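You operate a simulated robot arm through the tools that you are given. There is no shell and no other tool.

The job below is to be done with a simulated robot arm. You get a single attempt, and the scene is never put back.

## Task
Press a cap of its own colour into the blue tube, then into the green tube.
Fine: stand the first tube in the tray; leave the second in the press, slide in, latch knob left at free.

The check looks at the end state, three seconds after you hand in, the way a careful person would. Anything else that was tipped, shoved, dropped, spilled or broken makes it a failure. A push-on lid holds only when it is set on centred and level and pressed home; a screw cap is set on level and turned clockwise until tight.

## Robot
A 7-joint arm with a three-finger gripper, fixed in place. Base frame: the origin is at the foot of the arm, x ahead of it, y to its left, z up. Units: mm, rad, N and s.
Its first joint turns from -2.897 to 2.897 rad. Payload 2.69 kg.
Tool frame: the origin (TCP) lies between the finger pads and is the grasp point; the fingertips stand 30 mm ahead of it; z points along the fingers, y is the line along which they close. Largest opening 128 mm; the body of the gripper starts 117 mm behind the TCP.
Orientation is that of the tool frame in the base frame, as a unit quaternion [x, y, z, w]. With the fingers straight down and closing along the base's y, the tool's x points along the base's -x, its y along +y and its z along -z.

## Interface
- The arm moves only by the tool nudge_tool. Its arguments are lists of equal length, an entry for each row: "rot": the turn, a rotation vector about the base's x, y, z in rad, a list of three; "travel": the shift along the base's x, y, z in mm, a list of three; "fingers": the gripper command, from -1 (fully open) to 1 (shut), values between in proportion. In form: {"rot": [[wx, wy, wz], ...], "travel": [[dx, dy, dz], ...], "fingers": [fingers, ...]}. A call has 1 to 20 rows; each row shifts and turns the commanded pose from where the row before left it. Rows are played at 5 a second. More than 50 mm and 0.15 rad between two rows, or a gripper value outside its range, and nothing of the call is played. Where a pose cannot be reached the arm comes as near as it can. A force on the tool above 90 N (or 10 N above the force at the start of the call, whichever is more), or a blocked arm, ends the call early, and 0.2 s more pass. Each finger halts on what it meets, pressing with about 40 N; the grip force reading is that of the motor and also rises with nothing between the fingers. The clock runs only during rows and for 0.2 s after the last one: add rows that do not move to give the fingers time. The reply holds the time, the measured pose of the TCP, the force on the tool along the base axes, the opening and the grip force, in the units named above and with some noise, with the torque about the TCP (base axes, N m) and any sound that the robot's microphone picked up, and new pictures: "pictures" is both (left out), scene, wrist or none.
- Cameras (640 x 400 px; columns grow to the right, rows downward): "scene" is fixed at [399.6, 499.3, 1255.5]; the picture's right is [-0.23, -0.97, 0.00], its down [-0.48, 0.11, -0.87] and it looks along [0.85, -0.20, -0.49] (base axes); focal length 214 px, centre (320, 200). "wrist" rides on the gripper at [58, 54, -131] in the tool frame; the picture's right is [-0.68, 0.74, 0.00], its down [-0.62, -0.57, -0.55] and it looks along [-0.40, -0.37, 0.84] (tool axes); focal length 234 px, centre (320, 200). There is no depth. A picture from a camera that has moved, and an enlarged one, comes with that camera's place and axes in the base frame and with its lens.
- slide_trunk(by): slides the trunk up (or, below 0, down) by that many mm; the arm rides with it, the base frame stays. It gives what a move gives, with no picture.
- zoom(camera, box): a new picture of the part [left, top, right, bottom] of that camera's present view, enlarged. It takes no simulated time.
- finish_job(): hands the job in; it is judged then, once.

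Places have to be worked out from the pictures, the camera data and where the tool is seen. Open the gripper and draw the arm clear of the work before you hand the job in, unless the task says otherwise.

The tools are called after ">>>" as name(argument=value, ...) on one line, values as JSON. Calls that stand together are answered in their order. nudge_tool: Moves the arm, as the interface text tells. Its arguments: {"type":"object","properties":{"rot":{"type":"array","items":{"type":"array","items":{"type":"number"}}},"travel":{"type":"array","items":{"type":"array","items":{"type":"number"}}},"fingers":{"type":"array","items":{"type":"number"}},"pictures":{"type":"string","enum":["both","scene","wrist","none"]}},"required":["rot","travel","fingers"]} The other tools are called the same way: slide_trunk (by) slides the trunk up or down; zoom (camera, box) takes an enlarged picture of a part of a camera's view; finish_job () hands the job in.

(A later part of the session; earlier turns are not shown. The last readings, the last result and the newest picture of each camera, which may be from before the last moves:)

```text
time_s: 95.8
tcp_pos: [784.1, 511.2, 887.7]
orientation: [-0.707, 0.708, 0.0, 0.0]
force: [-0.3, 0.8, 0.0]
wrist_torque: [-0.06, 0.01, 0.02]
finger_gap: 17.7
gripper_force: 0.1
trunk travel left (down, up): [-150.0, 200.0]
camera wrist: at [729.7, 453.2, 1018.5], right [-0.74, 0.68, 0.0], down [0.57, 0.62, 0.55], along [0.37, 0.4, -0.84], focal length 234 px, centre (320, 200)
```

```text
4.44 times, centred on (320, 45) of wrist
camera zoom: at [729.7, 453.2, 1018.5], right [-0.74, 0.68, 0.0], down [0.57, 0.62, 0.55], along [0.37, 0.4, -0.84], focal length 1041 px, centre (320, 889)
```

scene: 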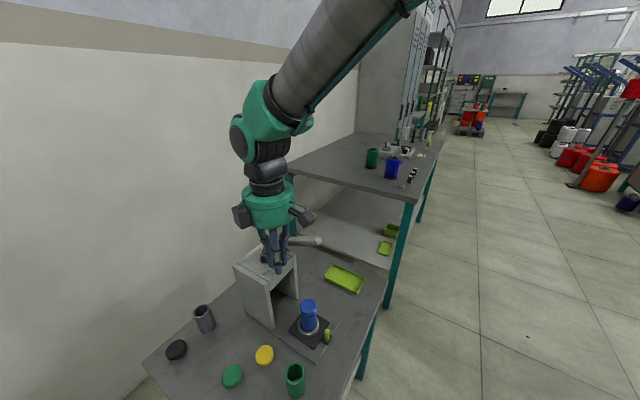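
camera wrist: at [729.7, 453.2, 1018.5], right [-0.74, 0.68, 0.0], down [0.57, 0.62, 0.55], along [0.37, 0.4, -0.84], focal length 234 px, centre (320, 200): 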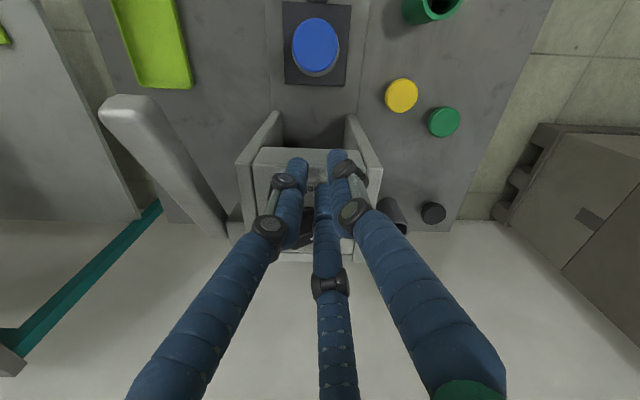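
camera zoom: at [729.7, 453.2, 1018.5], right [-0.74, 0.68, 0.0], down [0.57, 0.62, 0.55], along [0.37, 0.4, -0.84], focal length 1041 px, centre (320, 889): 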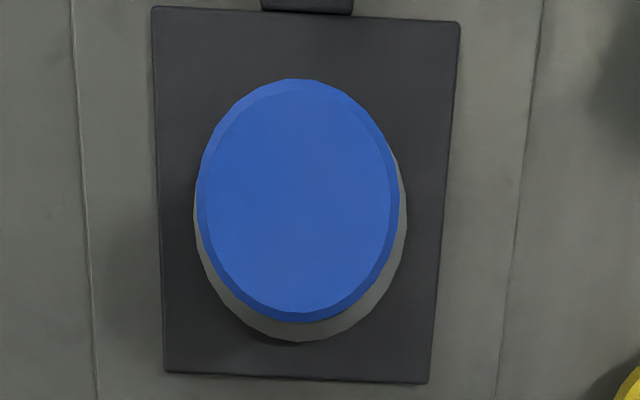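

The cap is now concentric and level (chamfer even all round). Next I'll push the slide in by its lime post with closed fingers. To keep the hand clear of the press face I'll retreat toward −p and tilt the tool 35°, fingertips leading.

>>> nudge_tool(rot=[[0, 0, 0], [0, 0, 0], [0, 0, 0], [0, 0, 0], [0.0864, -0.0864, 0], [0.0864, -0.0864, 0], [0.0864, -0.0864, 0], [0.0864, -0.0864, 0], [0.0864, -0.0864, 0], [0, 0, 0], [0, 0, 0], [0, 0, 0]], travel=[[-31.2, -33.5, 0], [-31.2, -33.5, 0], [-31.2, -33.5, 0], [-31.2, -33.5, 0], [0, 0, -8], [0, 0, -8], [0, 0, -8], [0, 0, -8], [0, 0, -8], [0, 0, 0], [0, 0, 0], [0, 0, 0]], fingers=[0.9, 0.9, 0.9, 0.9, 0.9, 0.9, 0.9, 0.9, 0.9, 0.9, 0.9, 0.9])

>>> zoom(camera="wrist", box=[230, 60, 410, 240])

```text
time_s: 98.4
tcp_pos: [659.3, 376.4, 848.6]
orientation: [0.675, -0.674, 0.0, -0.301]
force: [-0.4, -0.2, -0.3]
wrist_torque: [0.0, -0.02, 0.0]
finger_gap: 6.5
gripper_force: 0.1
trunk travel left (down, up): [-150.0, 200.0]
camera wrist: at [561.9, 275.0, 910.3], right [-0.73, 0.68, -0.02], down [0.24, 0.29, 0.93], along [0.64, 0.67, -0.37], focal length 234 px, centre (320, 200)
```

scene: 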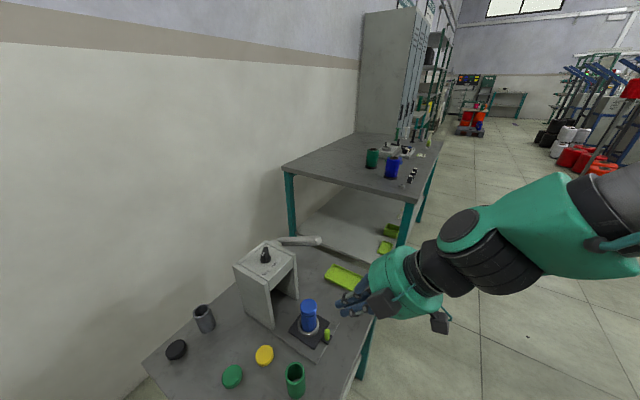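
wrist: 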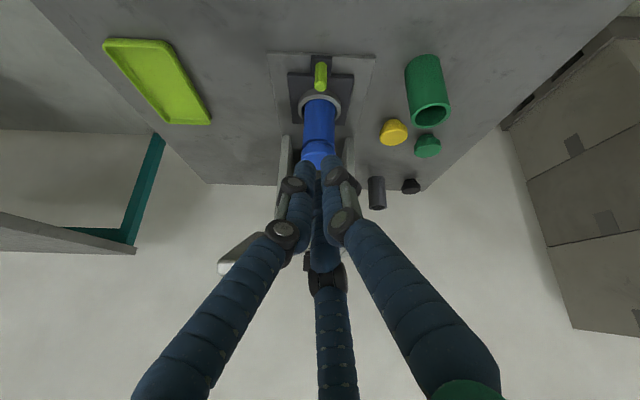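

```text
2.22 times, centred on (320, 150) of wrist
camera zoom: at [561.9, 275.0, 910.3], right [-0.73, 0.68, -0.02], down [0.24, 0.29, 0.93], along [0.64, 0.67, -0.37], focal length 520 px, centre (320, 311)
```

zoom: 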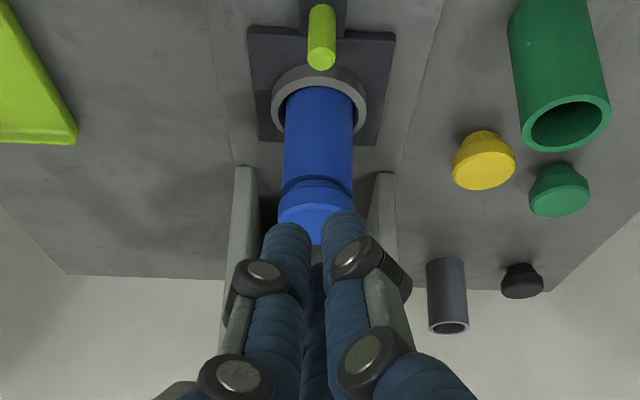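

The tilt is 35° as wanted. The post top is near (694,410.5,698), about 30 mm ahead of the tips in p. I'll descend to TCP z≈713 behind the post.

>>> nudge_tool(rot=[[0, 0, 0], [0, 0, 0], [0, 0, 0], [0, 0, 0], [0, 0, 0], [0, 0, 0]], travel=[[-3, -3, -40], [0, 0, -40], [0, 0, -35], [0, 0, -20], [0, 0, 0], [0, 0, 0]], fingers=[0.9, 0.9, 0.9, 0.9, 0.9, 0.9])

>>> zoom(camera="wrist", box=[230, 60, 410, 240])

>>> zoom(camera="scene", box=[280, 285, 360, 365])

```text
time_s: 99.8
tcp_pos: [658.6, 377.0, 714.9]
orientation: [0.676, -0.675, -0.003, -0.296]
force: [0.3, 0.5, -0.2]
wrist_torque: [0.0, 0.0, -0.01]
finger_gap: 6.3
gripper_force: 0.1
out of reach, approached as far as the arm can: row 4
trunk travel left (down, up): [-150.0, 200.0]
camera wrist: at [562.6, 274.0, 777.2], right [-0.73, 0.68, -0.02], down [0.25, 0.29, 0.93], along [0.63, 0.67, -0.38], focal length 234 px, centre (320, 200)
```

scene: 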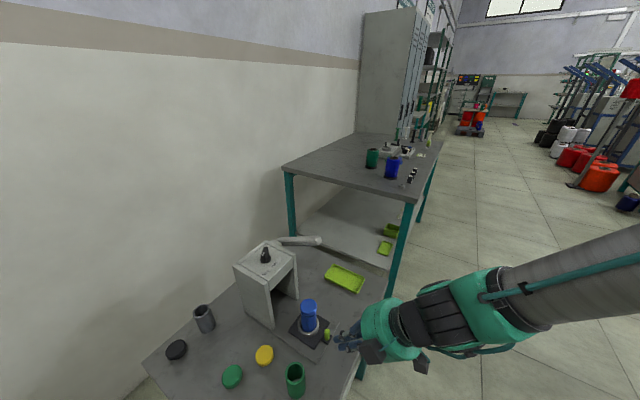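
wrist: 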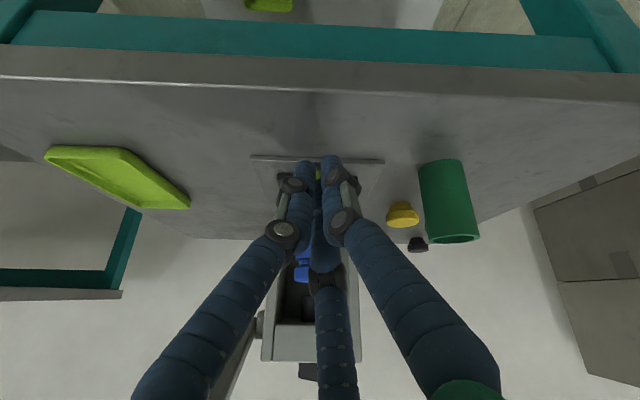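

```text
2.22 times, centred on (320, 150) of wrist
camera zoom: at [562.6, 274.0, 777.2], right [-0.73, 0.68, -0.02], down [0.25, 0.29, 0.93], along [0.63, 0.67, -0.38], focal length 520 px, centre (320, 311)
```

zoom: 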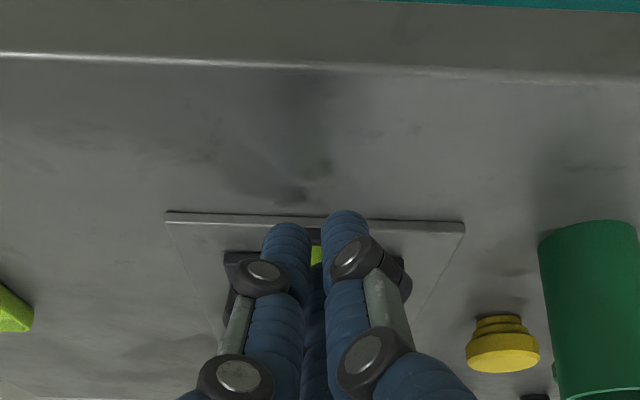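

```text
5.00 times, centred on (320, 325) of scene
camera zoom: at [399.6, 499.3, 1255.5], right [-0.23, -0.97, 0.0], down [-0.48, 0.11, -0.87], along [0.85, -0.2, -0.49], focal length 1072 px, centre (320, -425)
```

zoom: 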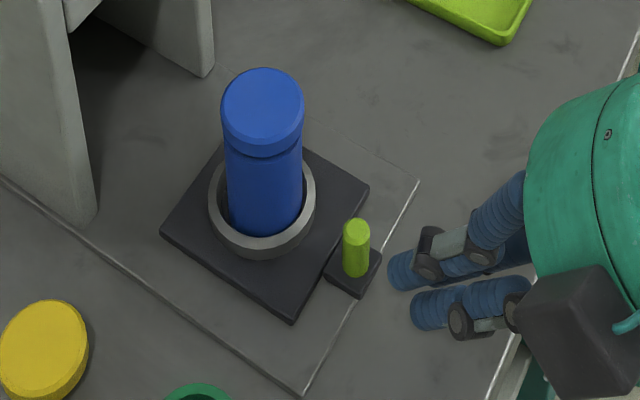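

The fingertips are lined up behind the post. I'll push along +p in 3 mm steps and watch force and picture.

>>> nudge_tool(rot=[[0, 0, 0], [0, 0, 0], [0, 0, 0], [0, 0, 0], [0, 0, 0], [0, 0, 0], [0, 0, 0], [0, 0, 0], [0, 0, 0]], travel=[[2.12, 2.12, 0], [2.12, 2.12, 0], [2.12, 2.12, 0], [2.12, 2.12, 0], [2.12, 2.12, 0], [2.12, 2.12, 0], [2.12, 2.12, 0], [2.12, 2.12, 0], [0, 0, 0]], fingers=[0.9, 0.9, 0.9, 0.9, 0.9, 0.9, 0.9, 0.9, 0.9], pictures="none")

>>> zoom(camera="scene", box=[280, 285, 360, 365])

```text
time_s: 101.8
tcp_pos: [676.2, 392.3, 715.9]
orientation: [0.675, -0.674, 0.0, -0.301]
force: [-0.1, -1.1, -0.4]
wrist_torque: [-0.05, 0.03, 0.01]
finger_gap: 6.3
gripper_force: 0.0
trunk travel left (down, up): [-150.0, 200.0]
```

```text
5.00 times, centred on (320, 325) of scene
camera zoom: at [399.6, 499.3, 1255.5], right [-0.23, -0.97, 0.0], down [-0.48, 0.11, -0.87], along [0.85, -0.2, -0.49], focal length 1072 px, centre (320, -425)
```

zoom: 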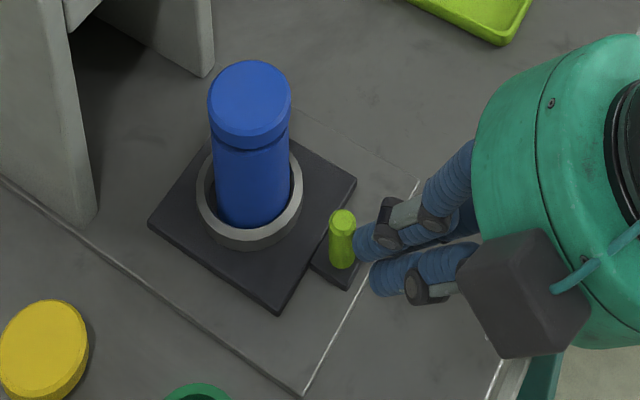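

The slide moves freely with about 1 N. I'll continue pushing slowly.

>>> nudge_tool(rot=[[0, 0, 0], [0, 0, 0], [0, 0, 0], [0, 0, 0], [0, 0, 0], [0, 0, 0], [0, 0, 0], [0, 0, 0], [0, 0, 0], [0, 0, 0], [0, 0, 0], [0, 0, 0], [0, 0, 0], [0, 0, 0], [0, 0, 0], [0, 0, 0], [0, 0, 0], [0, 0, 0]], travel=[[2.12, 2.12, 0], [2.12, 2.12, 0], [2.12, 2.12, 0], [2.12, 2.12, 0], [2.12, 2.12, 0], [2.12, 2.12, 0], [2.12, 2.12, 0], [2.12, 2.12, 0], [2.12, 2.12, 0], [2.12, 2.12, 0], [2.12, 2.12, 0], [2.12, 2.12, 0], [2.12, 2.12, 0], [2.12, 2.12, 0], [2.12, 2.12, 0], [2.12, 2.12, 0], [2.12, 2.12, 0], [0, 0, 0]], fingers=[0.9, 0.9, 0.9, 0.9, 0.9, 0.9, 0.9, 0.9, 0.9, 0.9, 0.9, 0.9, 0.9, 0.9, 0.9, 0.9, 0.9, 0.9], pictures="none")

>>> zoom(camera="scene", box=[260, 270, 350, 360])

>>> zoom(camera="wrist", box=[230, 100, 410, 280])

```text
time_s: 105.6
tcp_pos: [711.9, 428.0, 715.7]
orientation: [-0.674, 0.675, -0.001, 0.301]
force: [-0.2, -1.0, -0.5]
wrist_torque: [-0.03, -0.01, -0.02]
finger_gap: 6.1
gripper_force: 0.0
trunk travel left (down, up): [-150.0, 200.0]
```

```text
4.44 times, centred on (305, 315) of scene
camera zoom: at [399.6, 499.3, 1255.5], right [-0.23, -0.97, 0.0], down [-0.48, 0.11, -0.87], along [0.85, -0.2, -0.49], focal length 953 px, centre (387, -311)
```

zoom: 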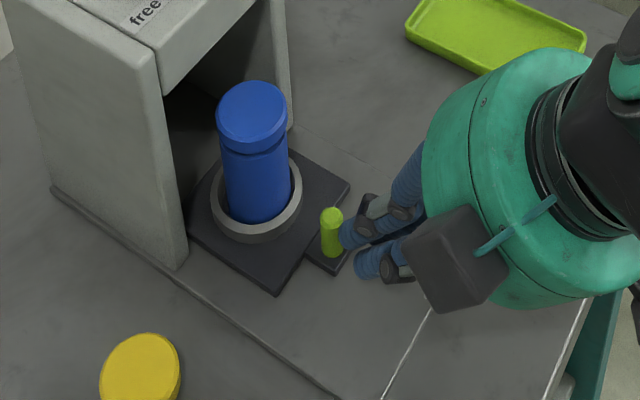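

```text
2.22 times, centred on (320, 190) of wrist
camera zoom: at [615.6, 325.6, 777.5], right [-0.73, 0.68, -0.02], down [0.24, 0.29, 0.93], along [0.64, 0.67, -0.37], focal length 520 px, centre (320, 222)
```

zoom: 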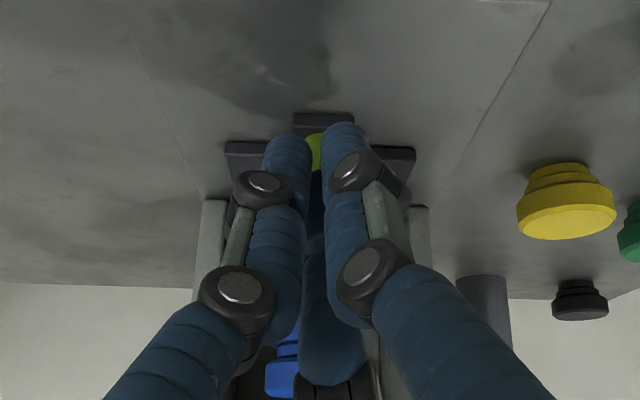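

The post nestles between two fingertips and the cap is still level. Continuing.

>>> nudge_tool(rot=[[0, 0, 0], [0, 0, 0], [0, 0, 0], [0, 0, 0], [0, 0, 0], [0, 0, 0], [0, 0, 0], [0, 0, 0], [0, 0, 0], [0, 0, 0], [0, 0, 0], [0, 0, 0], [0, 0, 0], [0, 0, 0], [0, 0, 0], [0, 0, 0], [0, 0, 0]], travel=[[2.12, 2.12, 0], [2.12, 2.12, 0], [2.12, 2.12, 0], [2.12, 2.12, 0], [2.12, 2.12, 0], [2.12, 2.12, 0], [2.12, 2.12, 0], [2.12, 2.12, 0], [2.12, 2.12, 0], [2.12, 2.12, 0], [2.12, 2.12, 0], [2.12, 2.12, 0], [2.12, 2.12, 0], [2.12, 2.12, 0], [2.12, 2.12, 0], [2.12, 2.12, 0], [0, 0, 0]], fingers=[0.9, 0.9, 0.9, 0.9, 0.9, 0.9, 0.9, 0.9, 0.9, 0.9, 0.9, 0.9, 0.9, 0.9, 0.9, 0.9, 0.9], pictures="none")

>>> zoom(camera="scene", box=[230, 240, 350, 360])

>>> zoom(camera="wrist", box=[220, 100, 420, 300])

```text
time_s: 109.2
tcp_pos: [746.1, 460.5, 715.7]
orientation: [-0.674, 0.675, 0.001, 0.3]
force: [-0.7, 0.4, -0.5]
wrist_torque: [0.0, 0.01, -0.01]
finger_gap: 6.2
gripper_force: 0.0
trunk travel left (down, up): [-150.0, 200.0]
```

```text
3.33 times, centred on (290, 300) of scene
camera zoom: at [399.6, 499.3, 1255.5], right [-0.23, -0.97, 0.0], down [-0.48, 0.11, -0.87], along [0.85, -0.2, -0.49], focal length 715 px, centre (420, -133)
```

zoom: 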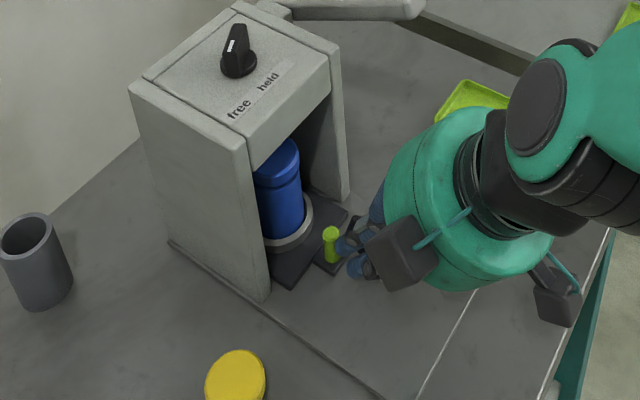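

```text
2.00 times, centred on (320, 200) of wrist
camera zoom: at [648.5, 358.7, 777.0], right [-0.73, 0.68, -0.02], down [0.24, 0.29, 0.93], along [0.64, 0.67, -0.37], focal length 468 px, centre (320, 200)
```

zoom: 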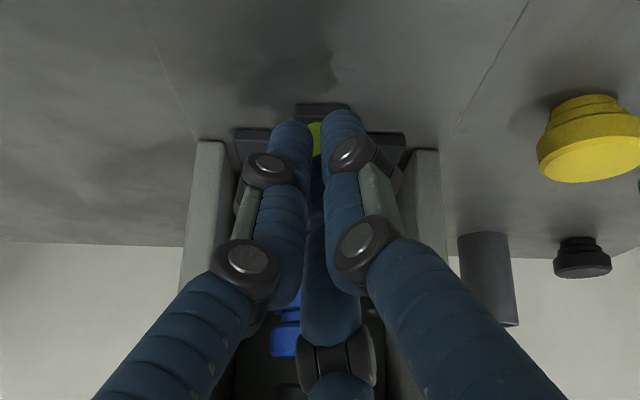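

Nearly in. I'll continue in smaller batches, watching for the end stop.

>>> nudge_tool(rot=[[0, 0, 0], [0, 0, 0], [0, 0, 0], [0, 0, 0], [0, 0, 0]], travel=[[2.12, 2.12, 0], [2.12, 2.12, 0], [2.12, 2.12, 0], [2.12, 2.12, 0], [0, 0, 0]], fingers=[0.9, 0.9, 0.9, 0.9, 0.9], pictures="none")

>>> nudge_tool(rot=[[0, 0, 0], [0, 0, 0], [0, 0, 0], [0, 0, 0]], travel=[[1.41, 1.41, 0], [1.41, 1.41, 0], [1.41, 1.41, 0], [0, 0, 0]], fingers=[0.9, 0.9, 0.9, 0.9], pictures="none")

>>> zoom(camera="scene", box=[230, 240, 350, 360])

```text
time_s: 110.4
tcp_pos: [752.4, 470.0, 717.0]
orientation: [0.675, -0.674, -0.001, -0.301]
force: [0.2, 0.2, 0.2]
wrist_torque: [0.0, 0.0, 0.05]
finger_gap: 6.4
gripper_force: 0.0
trunk travel left (down, up): [-150.0, 200.0]
```

```text
time_s: 111.4
tcp_pos: [754.7, 471.2, 714.6]
orientation: [-0.674, 0.675, 0.0, 0.3]
force: [-16.0, -15.5, 4.5]
wrist_torque: [0.05, 0.35, 0.06]
finger_gap: 6.1
gripper_force: 0.1
trunk travel left (down, up): [-150.0, 200.0]
```

```text
3.33 times, centred on (290, 300) of scene
camera zoom: at [399.6, 499.3, 1255.5], right [-0.23, -0.97, 0.0], down [-0.48, 0.11, -0.87], along [0.85, -0.2, -0.49], focal length 715 px, centre (420, -133)
```

zoom: 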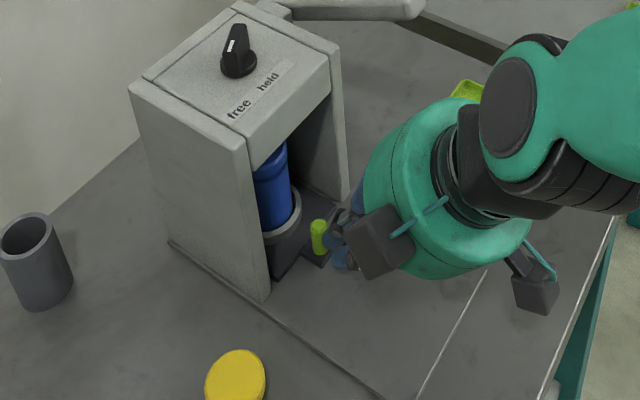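

About 22 N of resistance with little torque: the slide has hit its stop. I'll back away along −p and look inside.

>>> nudge_tool(rot=[[0, 0, 0], [0, 0, 0], [0, 0, 0], [0, 0, 0], [0, 0, 0], [0, 0, 0], [0, 0, 0]], travel=[[-3, -3, 0], [-15, -15, 0], [-25, -25, 0], [-25, -25, 5], [-25, -25, 10], [0, 0, 0], [0, 0, 0]], fingers=[0.9, 0.9, 0.9, 0.9, 0.9, 0.9, 0.9])

>>> zoom(camera="scene", box=[230, 225, 340, 335])

>>> zoom(camera="wrist", box=[230, 130, 410, 380])

```text
time_s: 113.0
tcp_pos: [665.3, 379.5, 729.3]
orientation: [0.675, -0.674, 0.0, -0.301]
force: [-0.6, -0.5, 0.4]
wrist_torque: [0.0, 0.01, 0.01]
finger_gap: 6.4
gripper_force: 0.0
trunk travel left (down, up): [-150.0, 200.0]
camera wrist: at [568.2, 278.3, 789.4], right [-0.73, 0.68, -0.02], down [0.24, 0.29, 0.93], along [0.64, 0.67, -0.37], focal length 234 px, centre (320, 200)
```

scene: 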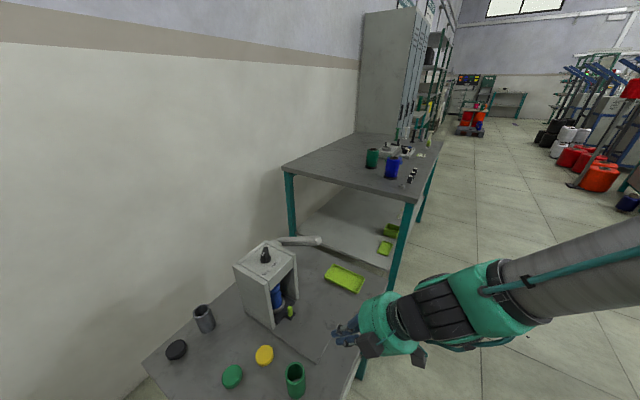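
wrist: 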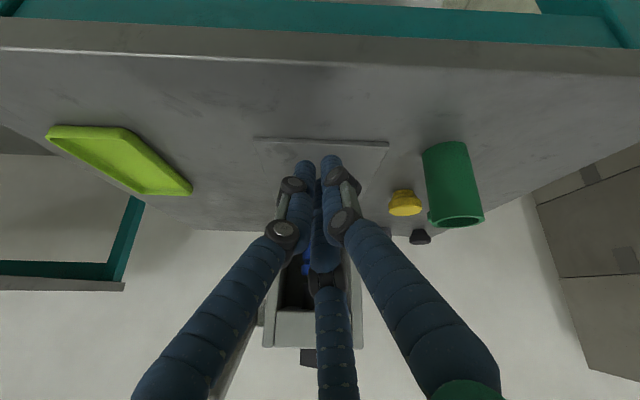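

```text
3.64 times, centred on (285, 280) of scene
camera zoom: at [399.6, 499.3, 1255.5], right [-0.23, -0.97, 0.0], down [-0.48, 0.11, -0.87], along [0.85, -0.2, -0.49], focal length 780 px, centre (447, -91)
```

zoom: 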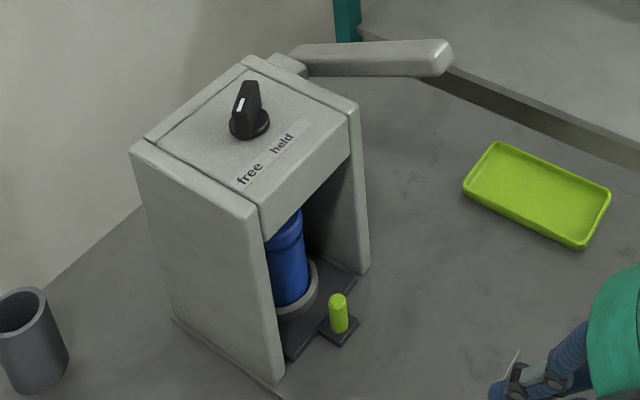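

```text
1.60 times, centred on (320, 255) of wrist
camera zoom: at [568.2, 278.3, 789.4], right [-0.73, 0.68, -0.02], down [0.24, 0.29, 0.93], along [0.64, 0.67, -0.37], focal length 375 px, centre (320, 112)
```

zoom: 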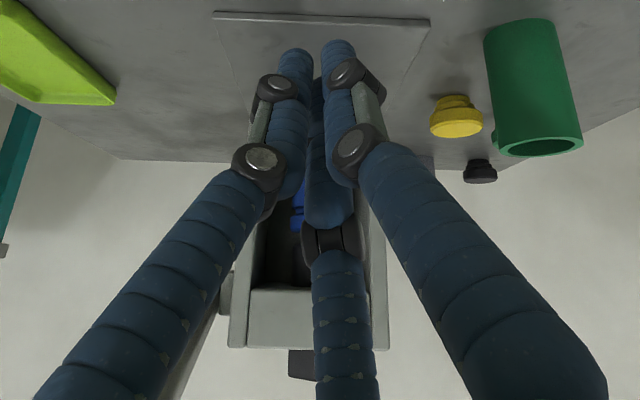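

The slide is home under the ram. The lever tip is near (821,404,895). I'll rise, level the tool and hover over the lever.

>>> nudge_tool(rot=[[-0.0864, 0.0864, 0], [-0.0864, 0.0864, 0], [-0.0864, 0.0864, 0], [-0.0864, 0.0864, 0], [-0.0864, 0.0864, 0], [0, 0, 0], [0, 0, 0], [0, 0, 0], [0, 0, 0], [0, 0, 0], [0, 0, 0], [0, 0, 0], [0, 0, 0]], travel=[[0, 0, 40], [0, 0, 40], [0, 0, 40], [0, 0, 40], [0, 0, 40], [0, 0, 31], [42, 9, 0], [42, 9, 0], [42, 9, 0], [40, 9, 0], [0, 0, 0], [0, 0, 0], [0, 0, 0]], fingers=[0.9, 0.9, 0.9, 0.9, 0.9, 0.9, 0.9, 0.9, 0.9, 0.9, 0.9, 0.9, 0.9])

>>> zoom(camera="wrist", box=[230, 80, 430, 280])

>>> zoom(camera="scene", box=[230, 200, 370, 320])

```text
time_s: 115.8
tcp_pos: [830.6, 416.4, 958.7]
orientation: [-0.707, 0.707, 0.0, 0.0]
force: [-0.4, -0.5, 0.4]
wrist_torque: [0.03, 0.02, -0.03]
finger_gap: 6.2
gripper_force: 0.1
trunk travel left (down, up): [-150.0, 200.0]
camera wrist: at [777.2, 357.3, 1088.8], right [-0.74, 0.68, 0.0], down [0.57, 0.62, 0.55], along [0.37, 0.4, -0.84], focal length 234 px, centre (320, 200)
```

scene: 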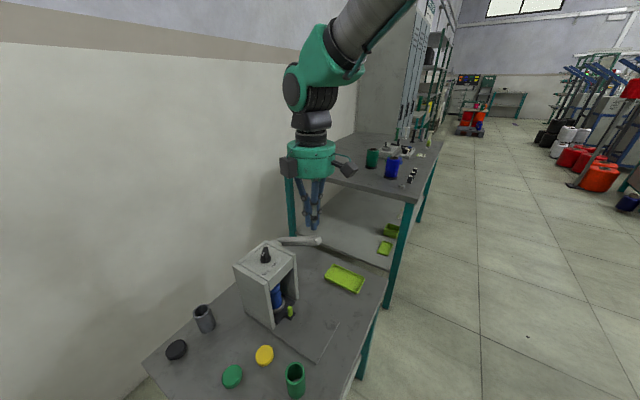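
wrist: 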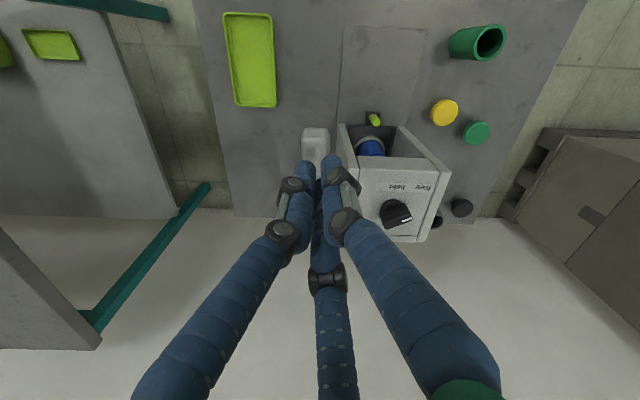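

```text
2.00 times, centred on (330, 180) of wrist
camera zoom: at [777.2, 357.3, 1088.8], right [-0.74, 0.68, 0.0], down [0.57, 0.62, 0.55], along [0.37, 0.4, -0.84], focal length 468 px, centre (300, 240)
```

zoom: 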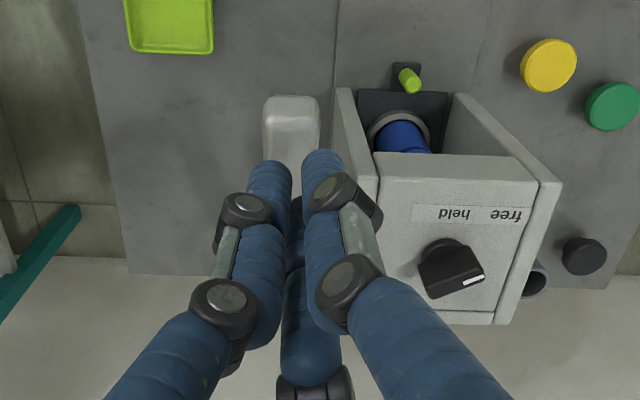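

```text
3.33 times, centred on (300, 260) of scene
camera zoom: at [399.6, 499.3, 1255.5], right [-0.23, -0.97, 0.0], down [-0.48, 0.11, -0.87], along [0.85, -0.2, -0.49], focal length 715 px, centre (387, 0)
```

zoom: 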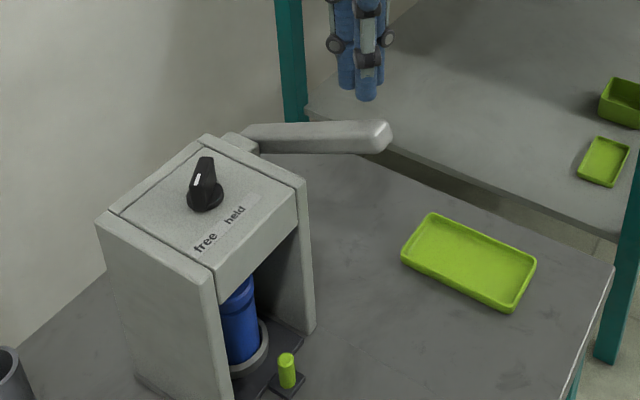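

The fingers are over the lever about 20 mm in from its end. I'll shift slightly onto its centreline and come down to contact.

>>> nudge_tool(rot=[[0, 0, 0], [0, 0, 0], [0, 0, 0], [0, 0, 0], [0, 0, 0], [0, 0, 0]], travel=[[2.5, -2.5, -10], [0, 0, -15], [0, 0, -5], [0, 0, -4], [0, 0, -4], [0, 0, 0]], fingers=[0.9, 0.9, 0.9, 0.9, 0.9, 0.9], pictures="none")

>>> zoom(camera="scene", box=[260, 200, 360, 290])

```text
time_s: 117.2
tcp_pos: [833.4, 415.1, 923.0]
orientation: [0.707, -0.707, 0.001, 0.0]
force: [-0.5, 0.1, 1.2]
wrist_torque: [0.0, 0.04, -0.02]
finger_gap: 6.3
gripper_force: 0.0
trunk travel left (down, up): [-150.0, 200.0]
```

```text
4.44 times, centred on (310, 245) of scene
camera zoom: at [399.6, 499.3, 1255.5], right [-0.23, -0.97, 0.0], down [-0.48, 0.11, -0.87], along [0.85, -0.2, -0.49], focal length 953 px, centre (364, 0)
```

zoom: 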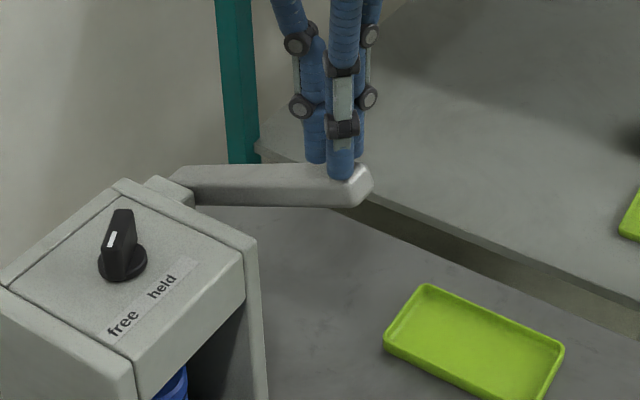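

The fingertips are touching the lever (top z≈893). I'll push it down in steps, watching the force.

>>> nudge_tool(rot=[[0, 0, 0], [0, 0, 0], [0, 0, 0], [0, 0, 0], [0, 0, 0], [0, 0, 0]], travel=[[0, 0, -3], [0, 0, -3], [0, 0, -3], [0, 0, -3], [0, 0, 0], [0, 0, 0]], fingers=[0.9, 0.9, 0.9, 0.9, 0.9, 0.9], pictures="none")

>>> zoom(camera="scene", box=[260, 200, 360, 290])

```text
time_s: 118.6
tcp_pos: [831.9, 414.9, 910.8]
orientation: [-0.707, 0.707, 0.0, 0.001]
force: [0.1, 1.0, 1.2]
wrist_torque: [-0.04, 0.03, -0.02]
finger_gap: 6.1
gripper_force: 0.0
trunk travel left (down, up): [-150.0, 200.0]
```

```text
4.44 times, centred on (310, 245) of scene
camera zoom: at [399.6, 499.3, 1255.5], right [-0.23, -0.97, 0.0], down [-0.48, 0.11, -0.87], along [0.85, -0.2, -0.49], focal length 953 px, centre (364, 0)
```

zoom: 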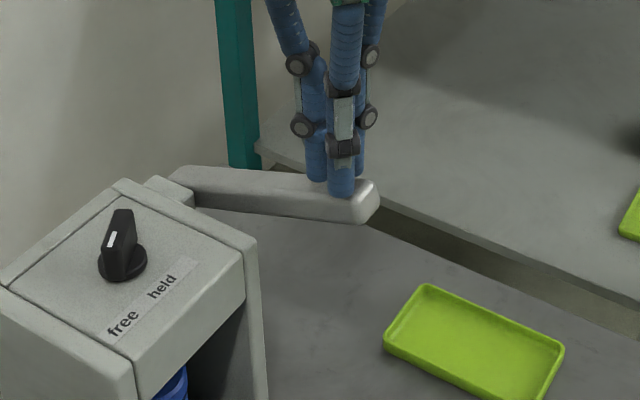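

The lever goes down easily, and the ram is approaching. Continuing.

>>> nudge_tool(rot=[[0, 0, 0], [0, 0, 0], [0, 0, 0], [0, 0, 0], [0, 0, 0], [0, 0, 0], [0, 0, 0]], travel=[[0, 0, -3], [0, 0, -3], [0, 0, -3], [0, 0, -3], [0, 0, -3], [0, 0, 0], [0, 0, 0]], fingers=[0.9, 0.9, 0.9, 0.9, 0.9, 0.9, 0.9], pictures="none")

>>> zoom(camera="scene", box=[230, 210, 360, 330])

```text
time_s: 120.2
tcp_pos: [833.6, 413.2, 896.4]
orientation: [0.708, -0.706, 0.001, 0.0]
force: [-0.1, 0.2, 1.1]
wrist_torque: [0.02, 0.02, 0.01]
finger_gap: 6.2
gripper_force: 0.1
trunk travel left (down, up): [-150.0, 200.0]
```

```text
3.33 times, centred on (295, 270) of scene
camera zoom: at [399.6, 499.3, 1255.5], right [-0.23, -0.97, 0.0], down [-0.48, 0.11, -0.87], along [0.85, -0.2, -0.49], focal length 715 px, centre (403, -33)
```

zoom: 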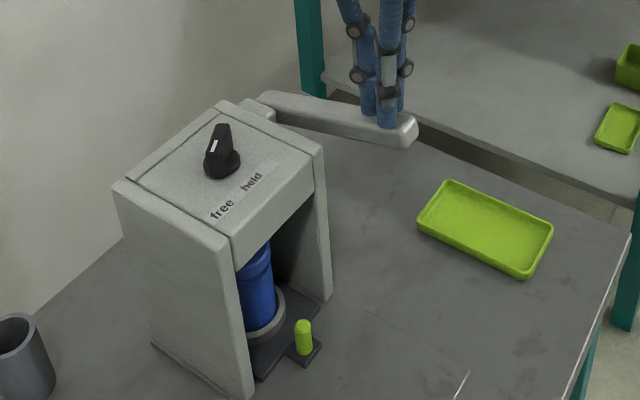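

Still about 1 N. I'll keep going down, adding a small +p to follow the arc.

>>> nudge_tool(rot=[[0, 0, 0], [0, 0, 0], [0, 0, 0], [0, 0, 0], [0, 0, 0], [0, 0, 0], [0, 0, 0]], travel=[[0, 0, -3], [0, 0, -3], [0.3, 0.3, -3], [0.3, 0.3, -3], [0.4, 0.4, -3], [0, 0, 0], [0, 0, 0]], fingers=[0.9, 0.9, 0.9, 0.9, 0.9, 0.9, 0.9], pictures="none")

>>> zoom(camera="scene", box=[230, 210, 360, 330])

>>> zoom(camera="wrist", box=[230, 60, 430, 260])

```text
time_s: 121.8
tcp_pos: [833.6, 414.0, 881.0]
orientation: [0.707, -0.707, 0.0, 0.0]
force: [0.3, 0.4, 2.1]
wrist_torque: [-0.02, 0.01, 0.01]
finger_gap: 6.1
gripper_force: 0.0
trunk travel left (down, up): [-150.0, 200.0]
```

```text
3.33 times, centred on (295, 270) of scene
camera zoom: at [399.6, 499.3, 1255.5], right [-0.23, -0.97, 0.0], down [-0.48, 0.11, -0.87], along [0.85, -0.2, -0.49], focal length 715 px, centre (403, -33)
```

zoom: 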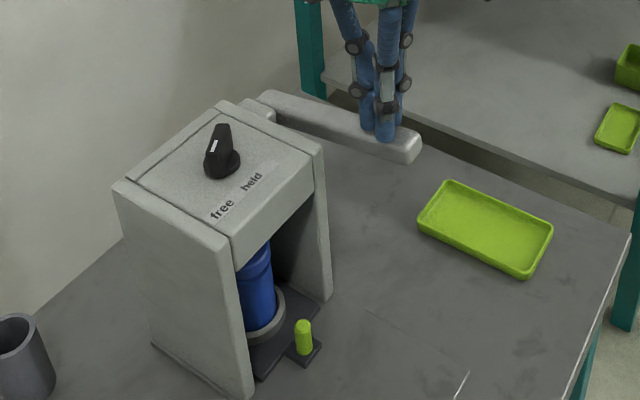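

```text
2.00 times, centred on (330, 160) of wrist
camera zoom: at [780.3, 355.7, 1012.2], right [-0.74, 0.68, 0.0], down [0.57, 0.62, 0.55], along [0.37, 0.4, -0.84], focal length 468 px, centre (300, 280)
```

zoom: 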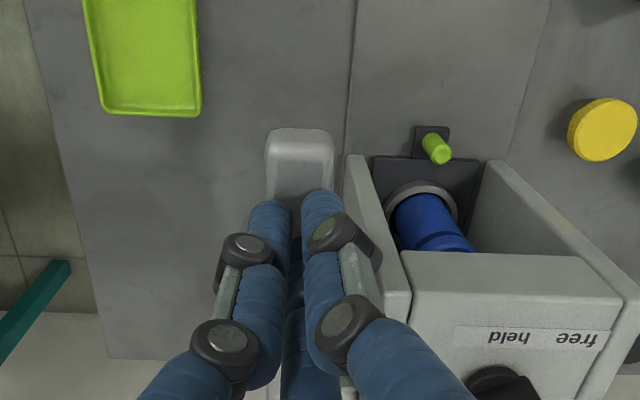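

The lever continues to descend with little force. Continuing.

>>> nudge_tool(rot=[[0, 0, 0], [0, 0, 0], [0, 0, 0], [0, 0, 0], [0, 0, 0], [0, 0, 0], [0, 0, 0]], travel=[[0.4, 0.4, -3], [0.5, 0.5, -3], [0.6, 0.6, -3], [0.7, 0.7, -3], [0.8, 0.8, -3], [0, 0, 0], [0, 0, 0]], fingers=[0.9, 0.9, 0.9, 0.9, 0.9, 0.9, 0.9], pictures="none")

>>> zoom(camera="scene", box=[230, 210, 360, 330])

>>> zoom(camera="wrist", box=[230, 60, 430, 260])

```text
time_s: 123.4
tcp_pos: [836.7, 418.2, 866.6]
orientation: [0.707, -0.707, 0.0, 0.0]
force: [-0.1, 0.1, 2.3]
wrist_torque: [0.0, 0.03, -0.01]
finger_gap: 6.2
gripper_force: 0.0
trunk travel left (down, up): [-150.0, 200.0]
```

```text
3.33 times, centred on (295, 270) of scene
camera zoom: at [399.6, 499.3, 1255.5], right [-0.23, -0.97, 0.0], down [-0.48, 0.11, -0.87], along [0.85, -0.2, -0.49], focal length 715 px, centre (403, -33)
```

zoom: 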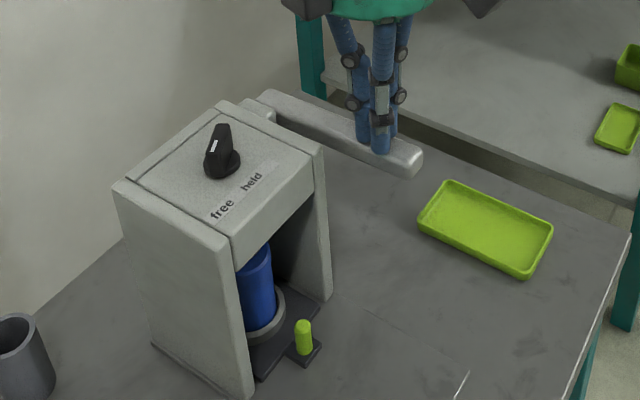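

```text
2.00 times, centred on (330, 160) of wrist
camera zoom: at [783.7, 359.0, 997.4], right [-0.74, 0.68, 0.0], down [0.57, 0.62, 0.55], along [0.37, 0.4, -0.84], focal length 468 px, centre (300, 280)
```

zoom: 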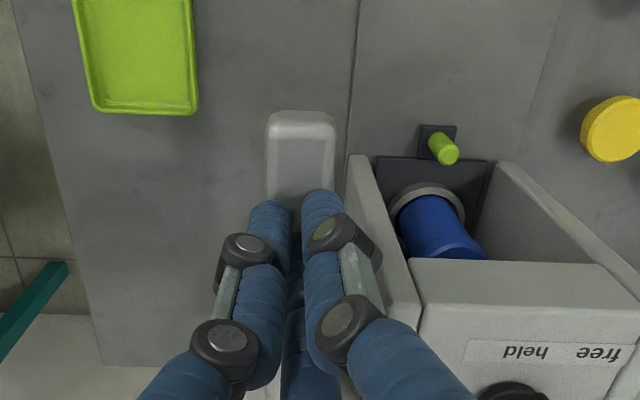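

The blue cap's seam looks different now. I'll look closer before continuing.

>>> zoom(camera="scene", box=[265, 270, 305, 320])

>>> zoom(camera="wrist", box=[330, 100, 410, 180])

```text
8.00 times, centred on (285, 295) of scene
camera zoom: at [399.6, 499.3, 1255.5], right [-0.23, -0.97, 0.0], down [-0.48, 0.11, -0.87], along [0.85, -0.2, -0.49], focal length 1716 px, centre (600, -560)
```

zoom: 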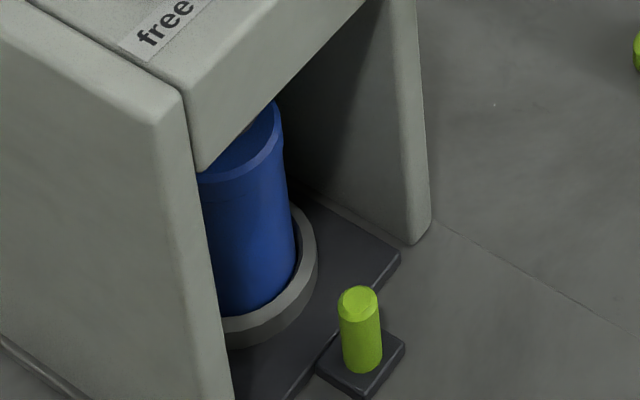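

```text
5.00 times, centred on (370, 140) of wrist
camera zoom: at [783.7, 359.0, 997.4], right [-0.74, 0.68, 0.0], down [0.57, 0.62, 0.55], along [0.37, 0.4, -0.84], focal length 1171 px, centre (70, 500)
```

zoom: 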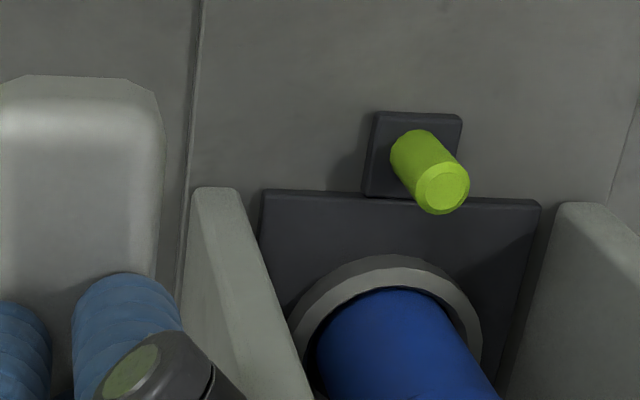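

The cap looks to have gone down onto the tube. I'll continue the lever stroke until it meets a firm stop.

>>> nudge_tool(rot=[[0, 0, 0], [0, 0, 0], [0, 0, 0], [0, 0, 0], [0, 0, 0]], travel=[[0.8, 0.8, -3], [0.9, 0.9, -3], [1.0, 1.0, -3], [0, 0, 0], [0, 0, 0]], fingers=[0.9, 0.9, 0.9, 0.9, 0.9], pictures="none")

>>> zoom(camera="scene", box=[230, 210, 360, 330])

>>> zoom(camera="scene", box=[265, 270, 305, 320])

```text
time_s: 124.6
tcp_pos: [840.2, 421.4, 857.4]
orientation: [0.707, -0.707, 0.0, 0.0]
force: [-1.2, -0.2, 3.3]
wrist_torque: [0.03, 0.03, 0.02]
finger_gap: 5.5
gripper_force: 0.1
trunk travel left (down, up): [-150.0, 200.0]
```

```text
3.33 times, centred on (295, 270) of scene
camera zoom: at [399.6, 499.3, 1255.5], right [-0.23, -0.97, 0.0], down [-0.48, 0.11, -0.87], along [0.85, -0.2, -0.49], focal length 715 px, centre (403, -33)
```

zoom: 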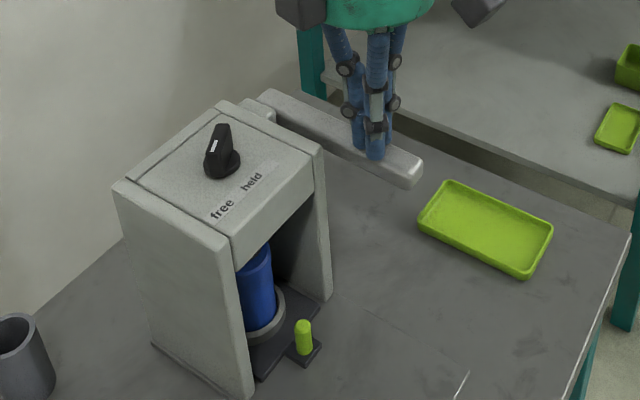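

```text
8.00 times, centred on (285, 295) of scene
camera zoom: at [399.6, 499.3, 1255.5], right [-0.23, -0.97, 0.0], down [-0.48, 0.11, -0.87], along [0.85, -0.2, -0.49], focal length 1716 px, centre (600, -560)
```

zoom: 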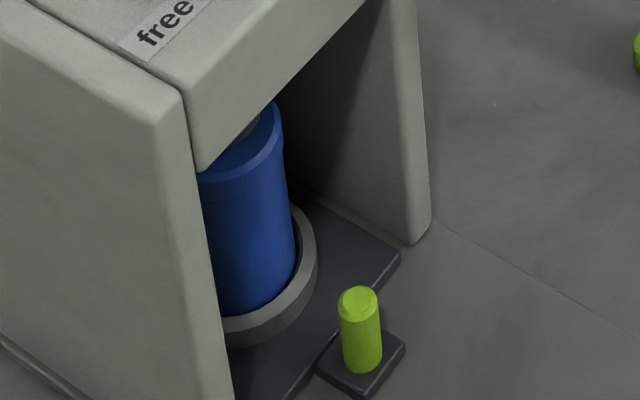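

The ram is now visible above the cap. I'll continue the stroke.

>>> nudge_tool(rot=[[0, 0, 0], [0, 0, 0], [0, 0, 0], [0, 0, 0], [0, 0, 0]], travel=[[1.0, 1.0, -3], [1.0, 1.0, -3], [1.2, 1.2, -3], [0, 0, 0], [0, 0, 0]], fingers=[0.9, 0.9, 0.9, 0.9, 0.9], pictures="none")

>>> zoom(camera="scene", box=[230, 210, 360, 330])

>>> zoom(camera="scene", box=[265, 270, 305, 320])

```text
time_s: 125.8
tcp_pos: [841.6, 424.3, 849.2]
orientation: [-0.707, 0.707, 0.0, 0.0]
force: [0.2, -1.9, 4.8]
wrist_torque: [0.03, -0.06, -0.02]
finger_gap: 5.9
gripper_force: 0.0
trunk travel left (down, up): [-150.0, 200.0]
```

```text
3.33 times, centred on (295, 270) of scene
camera zoom: at [399.6, 499.3, 1255.5], right [-0.23, -0.97, 0.0], down [-0.48, 0.11, -0.87], along [0.85, -0.2, -0.49], focal length 715 px, centre (403, -33)
```

zoom: 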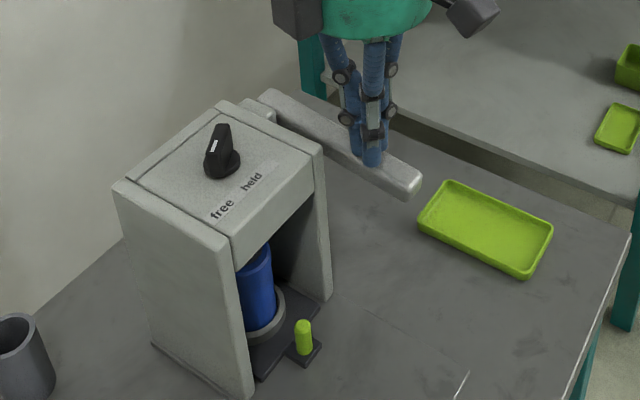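

```text
8.00 times, centred on (285, 295) of scene
camera zoom: at [399.6, 499.3, 1255.5], right [-0.23, -0.97, 0.0], down [-0.48, 0.11, -0.87], along [0.85, -0.2, -0.49], focal length 1716 px, centre (600, -560)
```

zoom: 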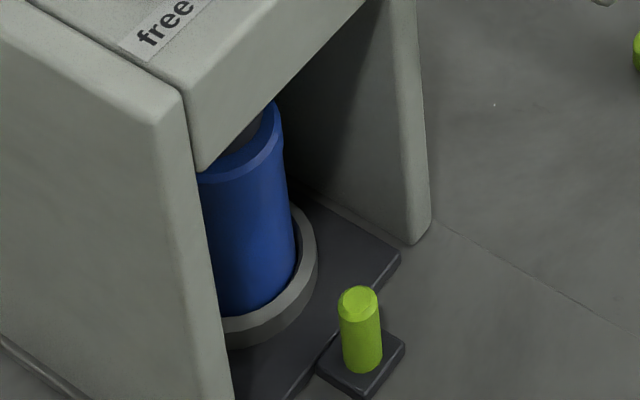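

Now the ram is just reaching the cap. I'll continue.

>>> nudge_tool(rot=[[0, 0, 0], [0, 0, 0], [0, 0, 0], [0, 0, 0], [0, 0, 0]], travel=[[1.2, 1.2, -3], [1.2, 1.2, -3], [1.4, 1.4, -3], [0, 0, 0], [0, 0, 0]], fingers=[0.9, 0.9, 0.9, 0.9, 0.9], pictures="none")

>>> zoom(camera="scene", box=[265, 270, 305, 320])

>>> zoom(camera="wrist", box=[250, 60, 420, 200])

```text
time_s: 127.0
tcp_pos: [844.8, 428.1, 845.2]
orientation: [0.707, -0.707, 0.0, -0.002]
force: [-8.9, -14.2, 39.1]
wrist_torque: [0.11, -0.09, 0.0]
finger_gap: 5.9
gripper_force: 0.1
trunk travel left (down, up): [-150.0, 200.0]
```

```text
8.00 times, centred on (285, 295) of scene
camera zoom: at [399.6, 499.3, 1255.5], right [-0.23, -0.97, 0.0], down [-0.48, 0.11, -0.87], along [0.85, -0.2, -0.49], focal length 1716 px, centre (600, -560)
```

zoom: 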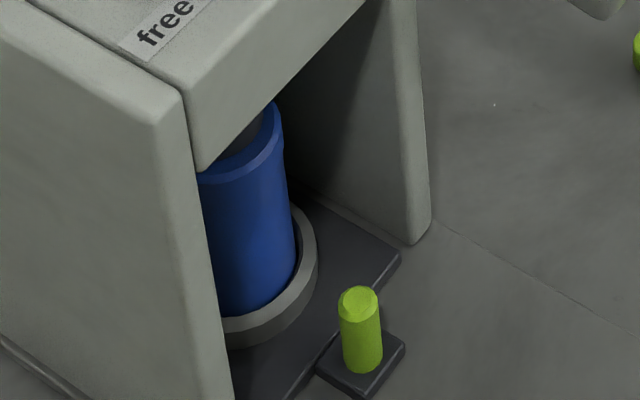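

```text
2.86 times, centred on (335, 130) of wrist
camera zoom: at [792.6, 368.3, 974.4], right [-0.74, 0.68, 0.0], down [0.56, 0.61, 0.55], along [0.38, 0.41, -0.83], focal length 669 px, centre (277, 400)
```

zoom: 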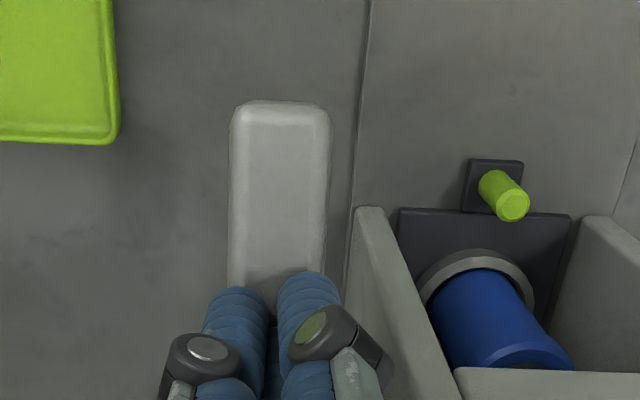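

Firm resistance now (39 N): the ram is on the cap. I'll press on in small steps.

>>> nudge_tool(rot=[[0, 0, 0], [0, 0, 0], [0, 0, 0], [0, 0, 0]], travel=[[0.4, 0.4, -1.5], [0.4, 0.4, -1], [0, 0, 0], [0, 0, 0]], fingers=[0.9, 0.9, 0.9, 0.9], pictures="none")

>>> nudge_tool(rot=[[0, 0, 0], [0, 0, 0], [0, 0, 0]], travel=[[0.2, 0.2, -1], [0, 0, 0], [0, 0, 0]], fingers=[0.9, 0.9, 0.9], pictures="none")

>>> zoom(camera="scene", box=[265, 270, 305, 320])

```text
time_s: 128.0
tcp_pos: [846.9, 427.7, 843.6]
orientation: [-0.706, 0.708, 0.0, 0.002]
force: [-18.9, -22.4, 62.7]
wrist_torque: [0.18, -0.02, -0.04]
finger_gap: 6.1
gripper_force: 0.0
trunk travel left (down, up): [-150.0, 200.0]
```

```text
time_s: 128.8
tcp_pos: [846.8, 428.0, 842.8]
orientation: [0.707, -0.707, 0.001, -0.003]
force: [-17.2, -15.2, 65.3]
wrist_torque: [0.44, -0.13, 0.04]
finger_gap: 6.1
gripper_force: 0.0
trunk travel left (down, up): [-150.0, 200.0]
```

```text
8.00 times, centred on (285, 295) of scene
camera zoom: at [399.6, 499.3, 1255.5], right [-0.23, -0.97, 0.0], down [-0.48, 0.11, -0.87], along [0.85, -0.2, -0.49], focal length 1716 px, centre (600, -560)
```

zoom: 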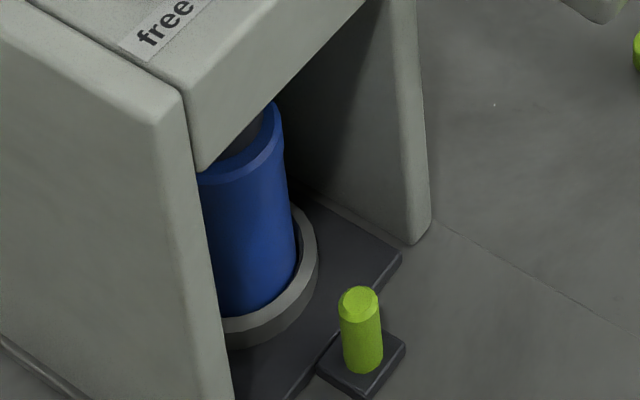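

Still rising slowly at 65–69 N. I'll add a bit more to be sure it's home.

>>> nudge_tool(rot=[[0, 0, 0], [0, 0, 0], [0, 0, 0]], travel=[[0.3, 0.3, -1.2], [0, 0, 0], [0, 0, 0]], fingers=[0.9, 0.9, 0.9], pictures="none")

>>> nudge_tool(rot=[[0, 0, 0], [0, 0, 0], [0, 0, 0]], travel=[[0.3, 0.3, -1], [0, 0, 0], [0, 0, 0]], fingers=[0.9, 0.9, 0.9], pictures="none")

>>> zoom(camera="scene", box=[230, 210, 360, 330])

```text
time_s: 129.6
tcp_pos: [846.9, 427.4, 842.2]
orientation: [0.708, -0.707, 0.002, -0.004]
force: [-21.4, -13.2, 71.2]
wrist_torque: [0.54, -0.09, 0.16]
finger_gap: 6.1
gripper_force: 0.1
trunk travel left (down, up): [-150.0, 200.0]
```

```text
time_s: 130.4
tcp_pos: [846.7, 427.7, 842.8]
orientation: [0.707, -0.707, 0.001, -0.003]
force: [-29.9, -15.8, 77.9]
wrist_torque: [0.49, 0.08, 0.17]
finger_gap: 6.3
gripper_force: 0.2
trunk travel left (down, up): [-150.0, 200.0]
```

```text
3.33 times, centred on (295, 270) of scene
camera zoom: at [399.6, 499.3, 1255.5], right [-0.23, -0.97, 0.0], down [-0.48, 0.11, -0.87], along [0.85, -0.2, -0.49], focal length 715 px, centre (403, -33)
```

zoom: 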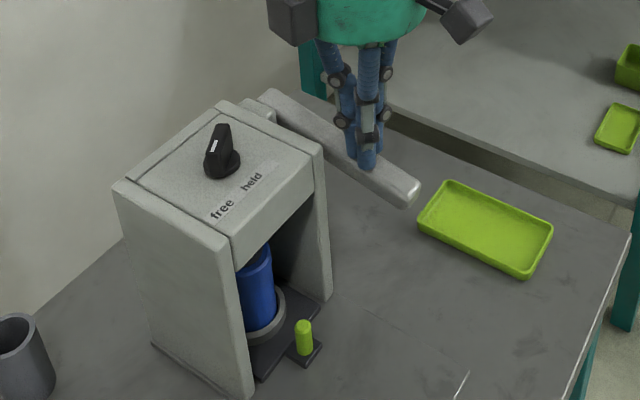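

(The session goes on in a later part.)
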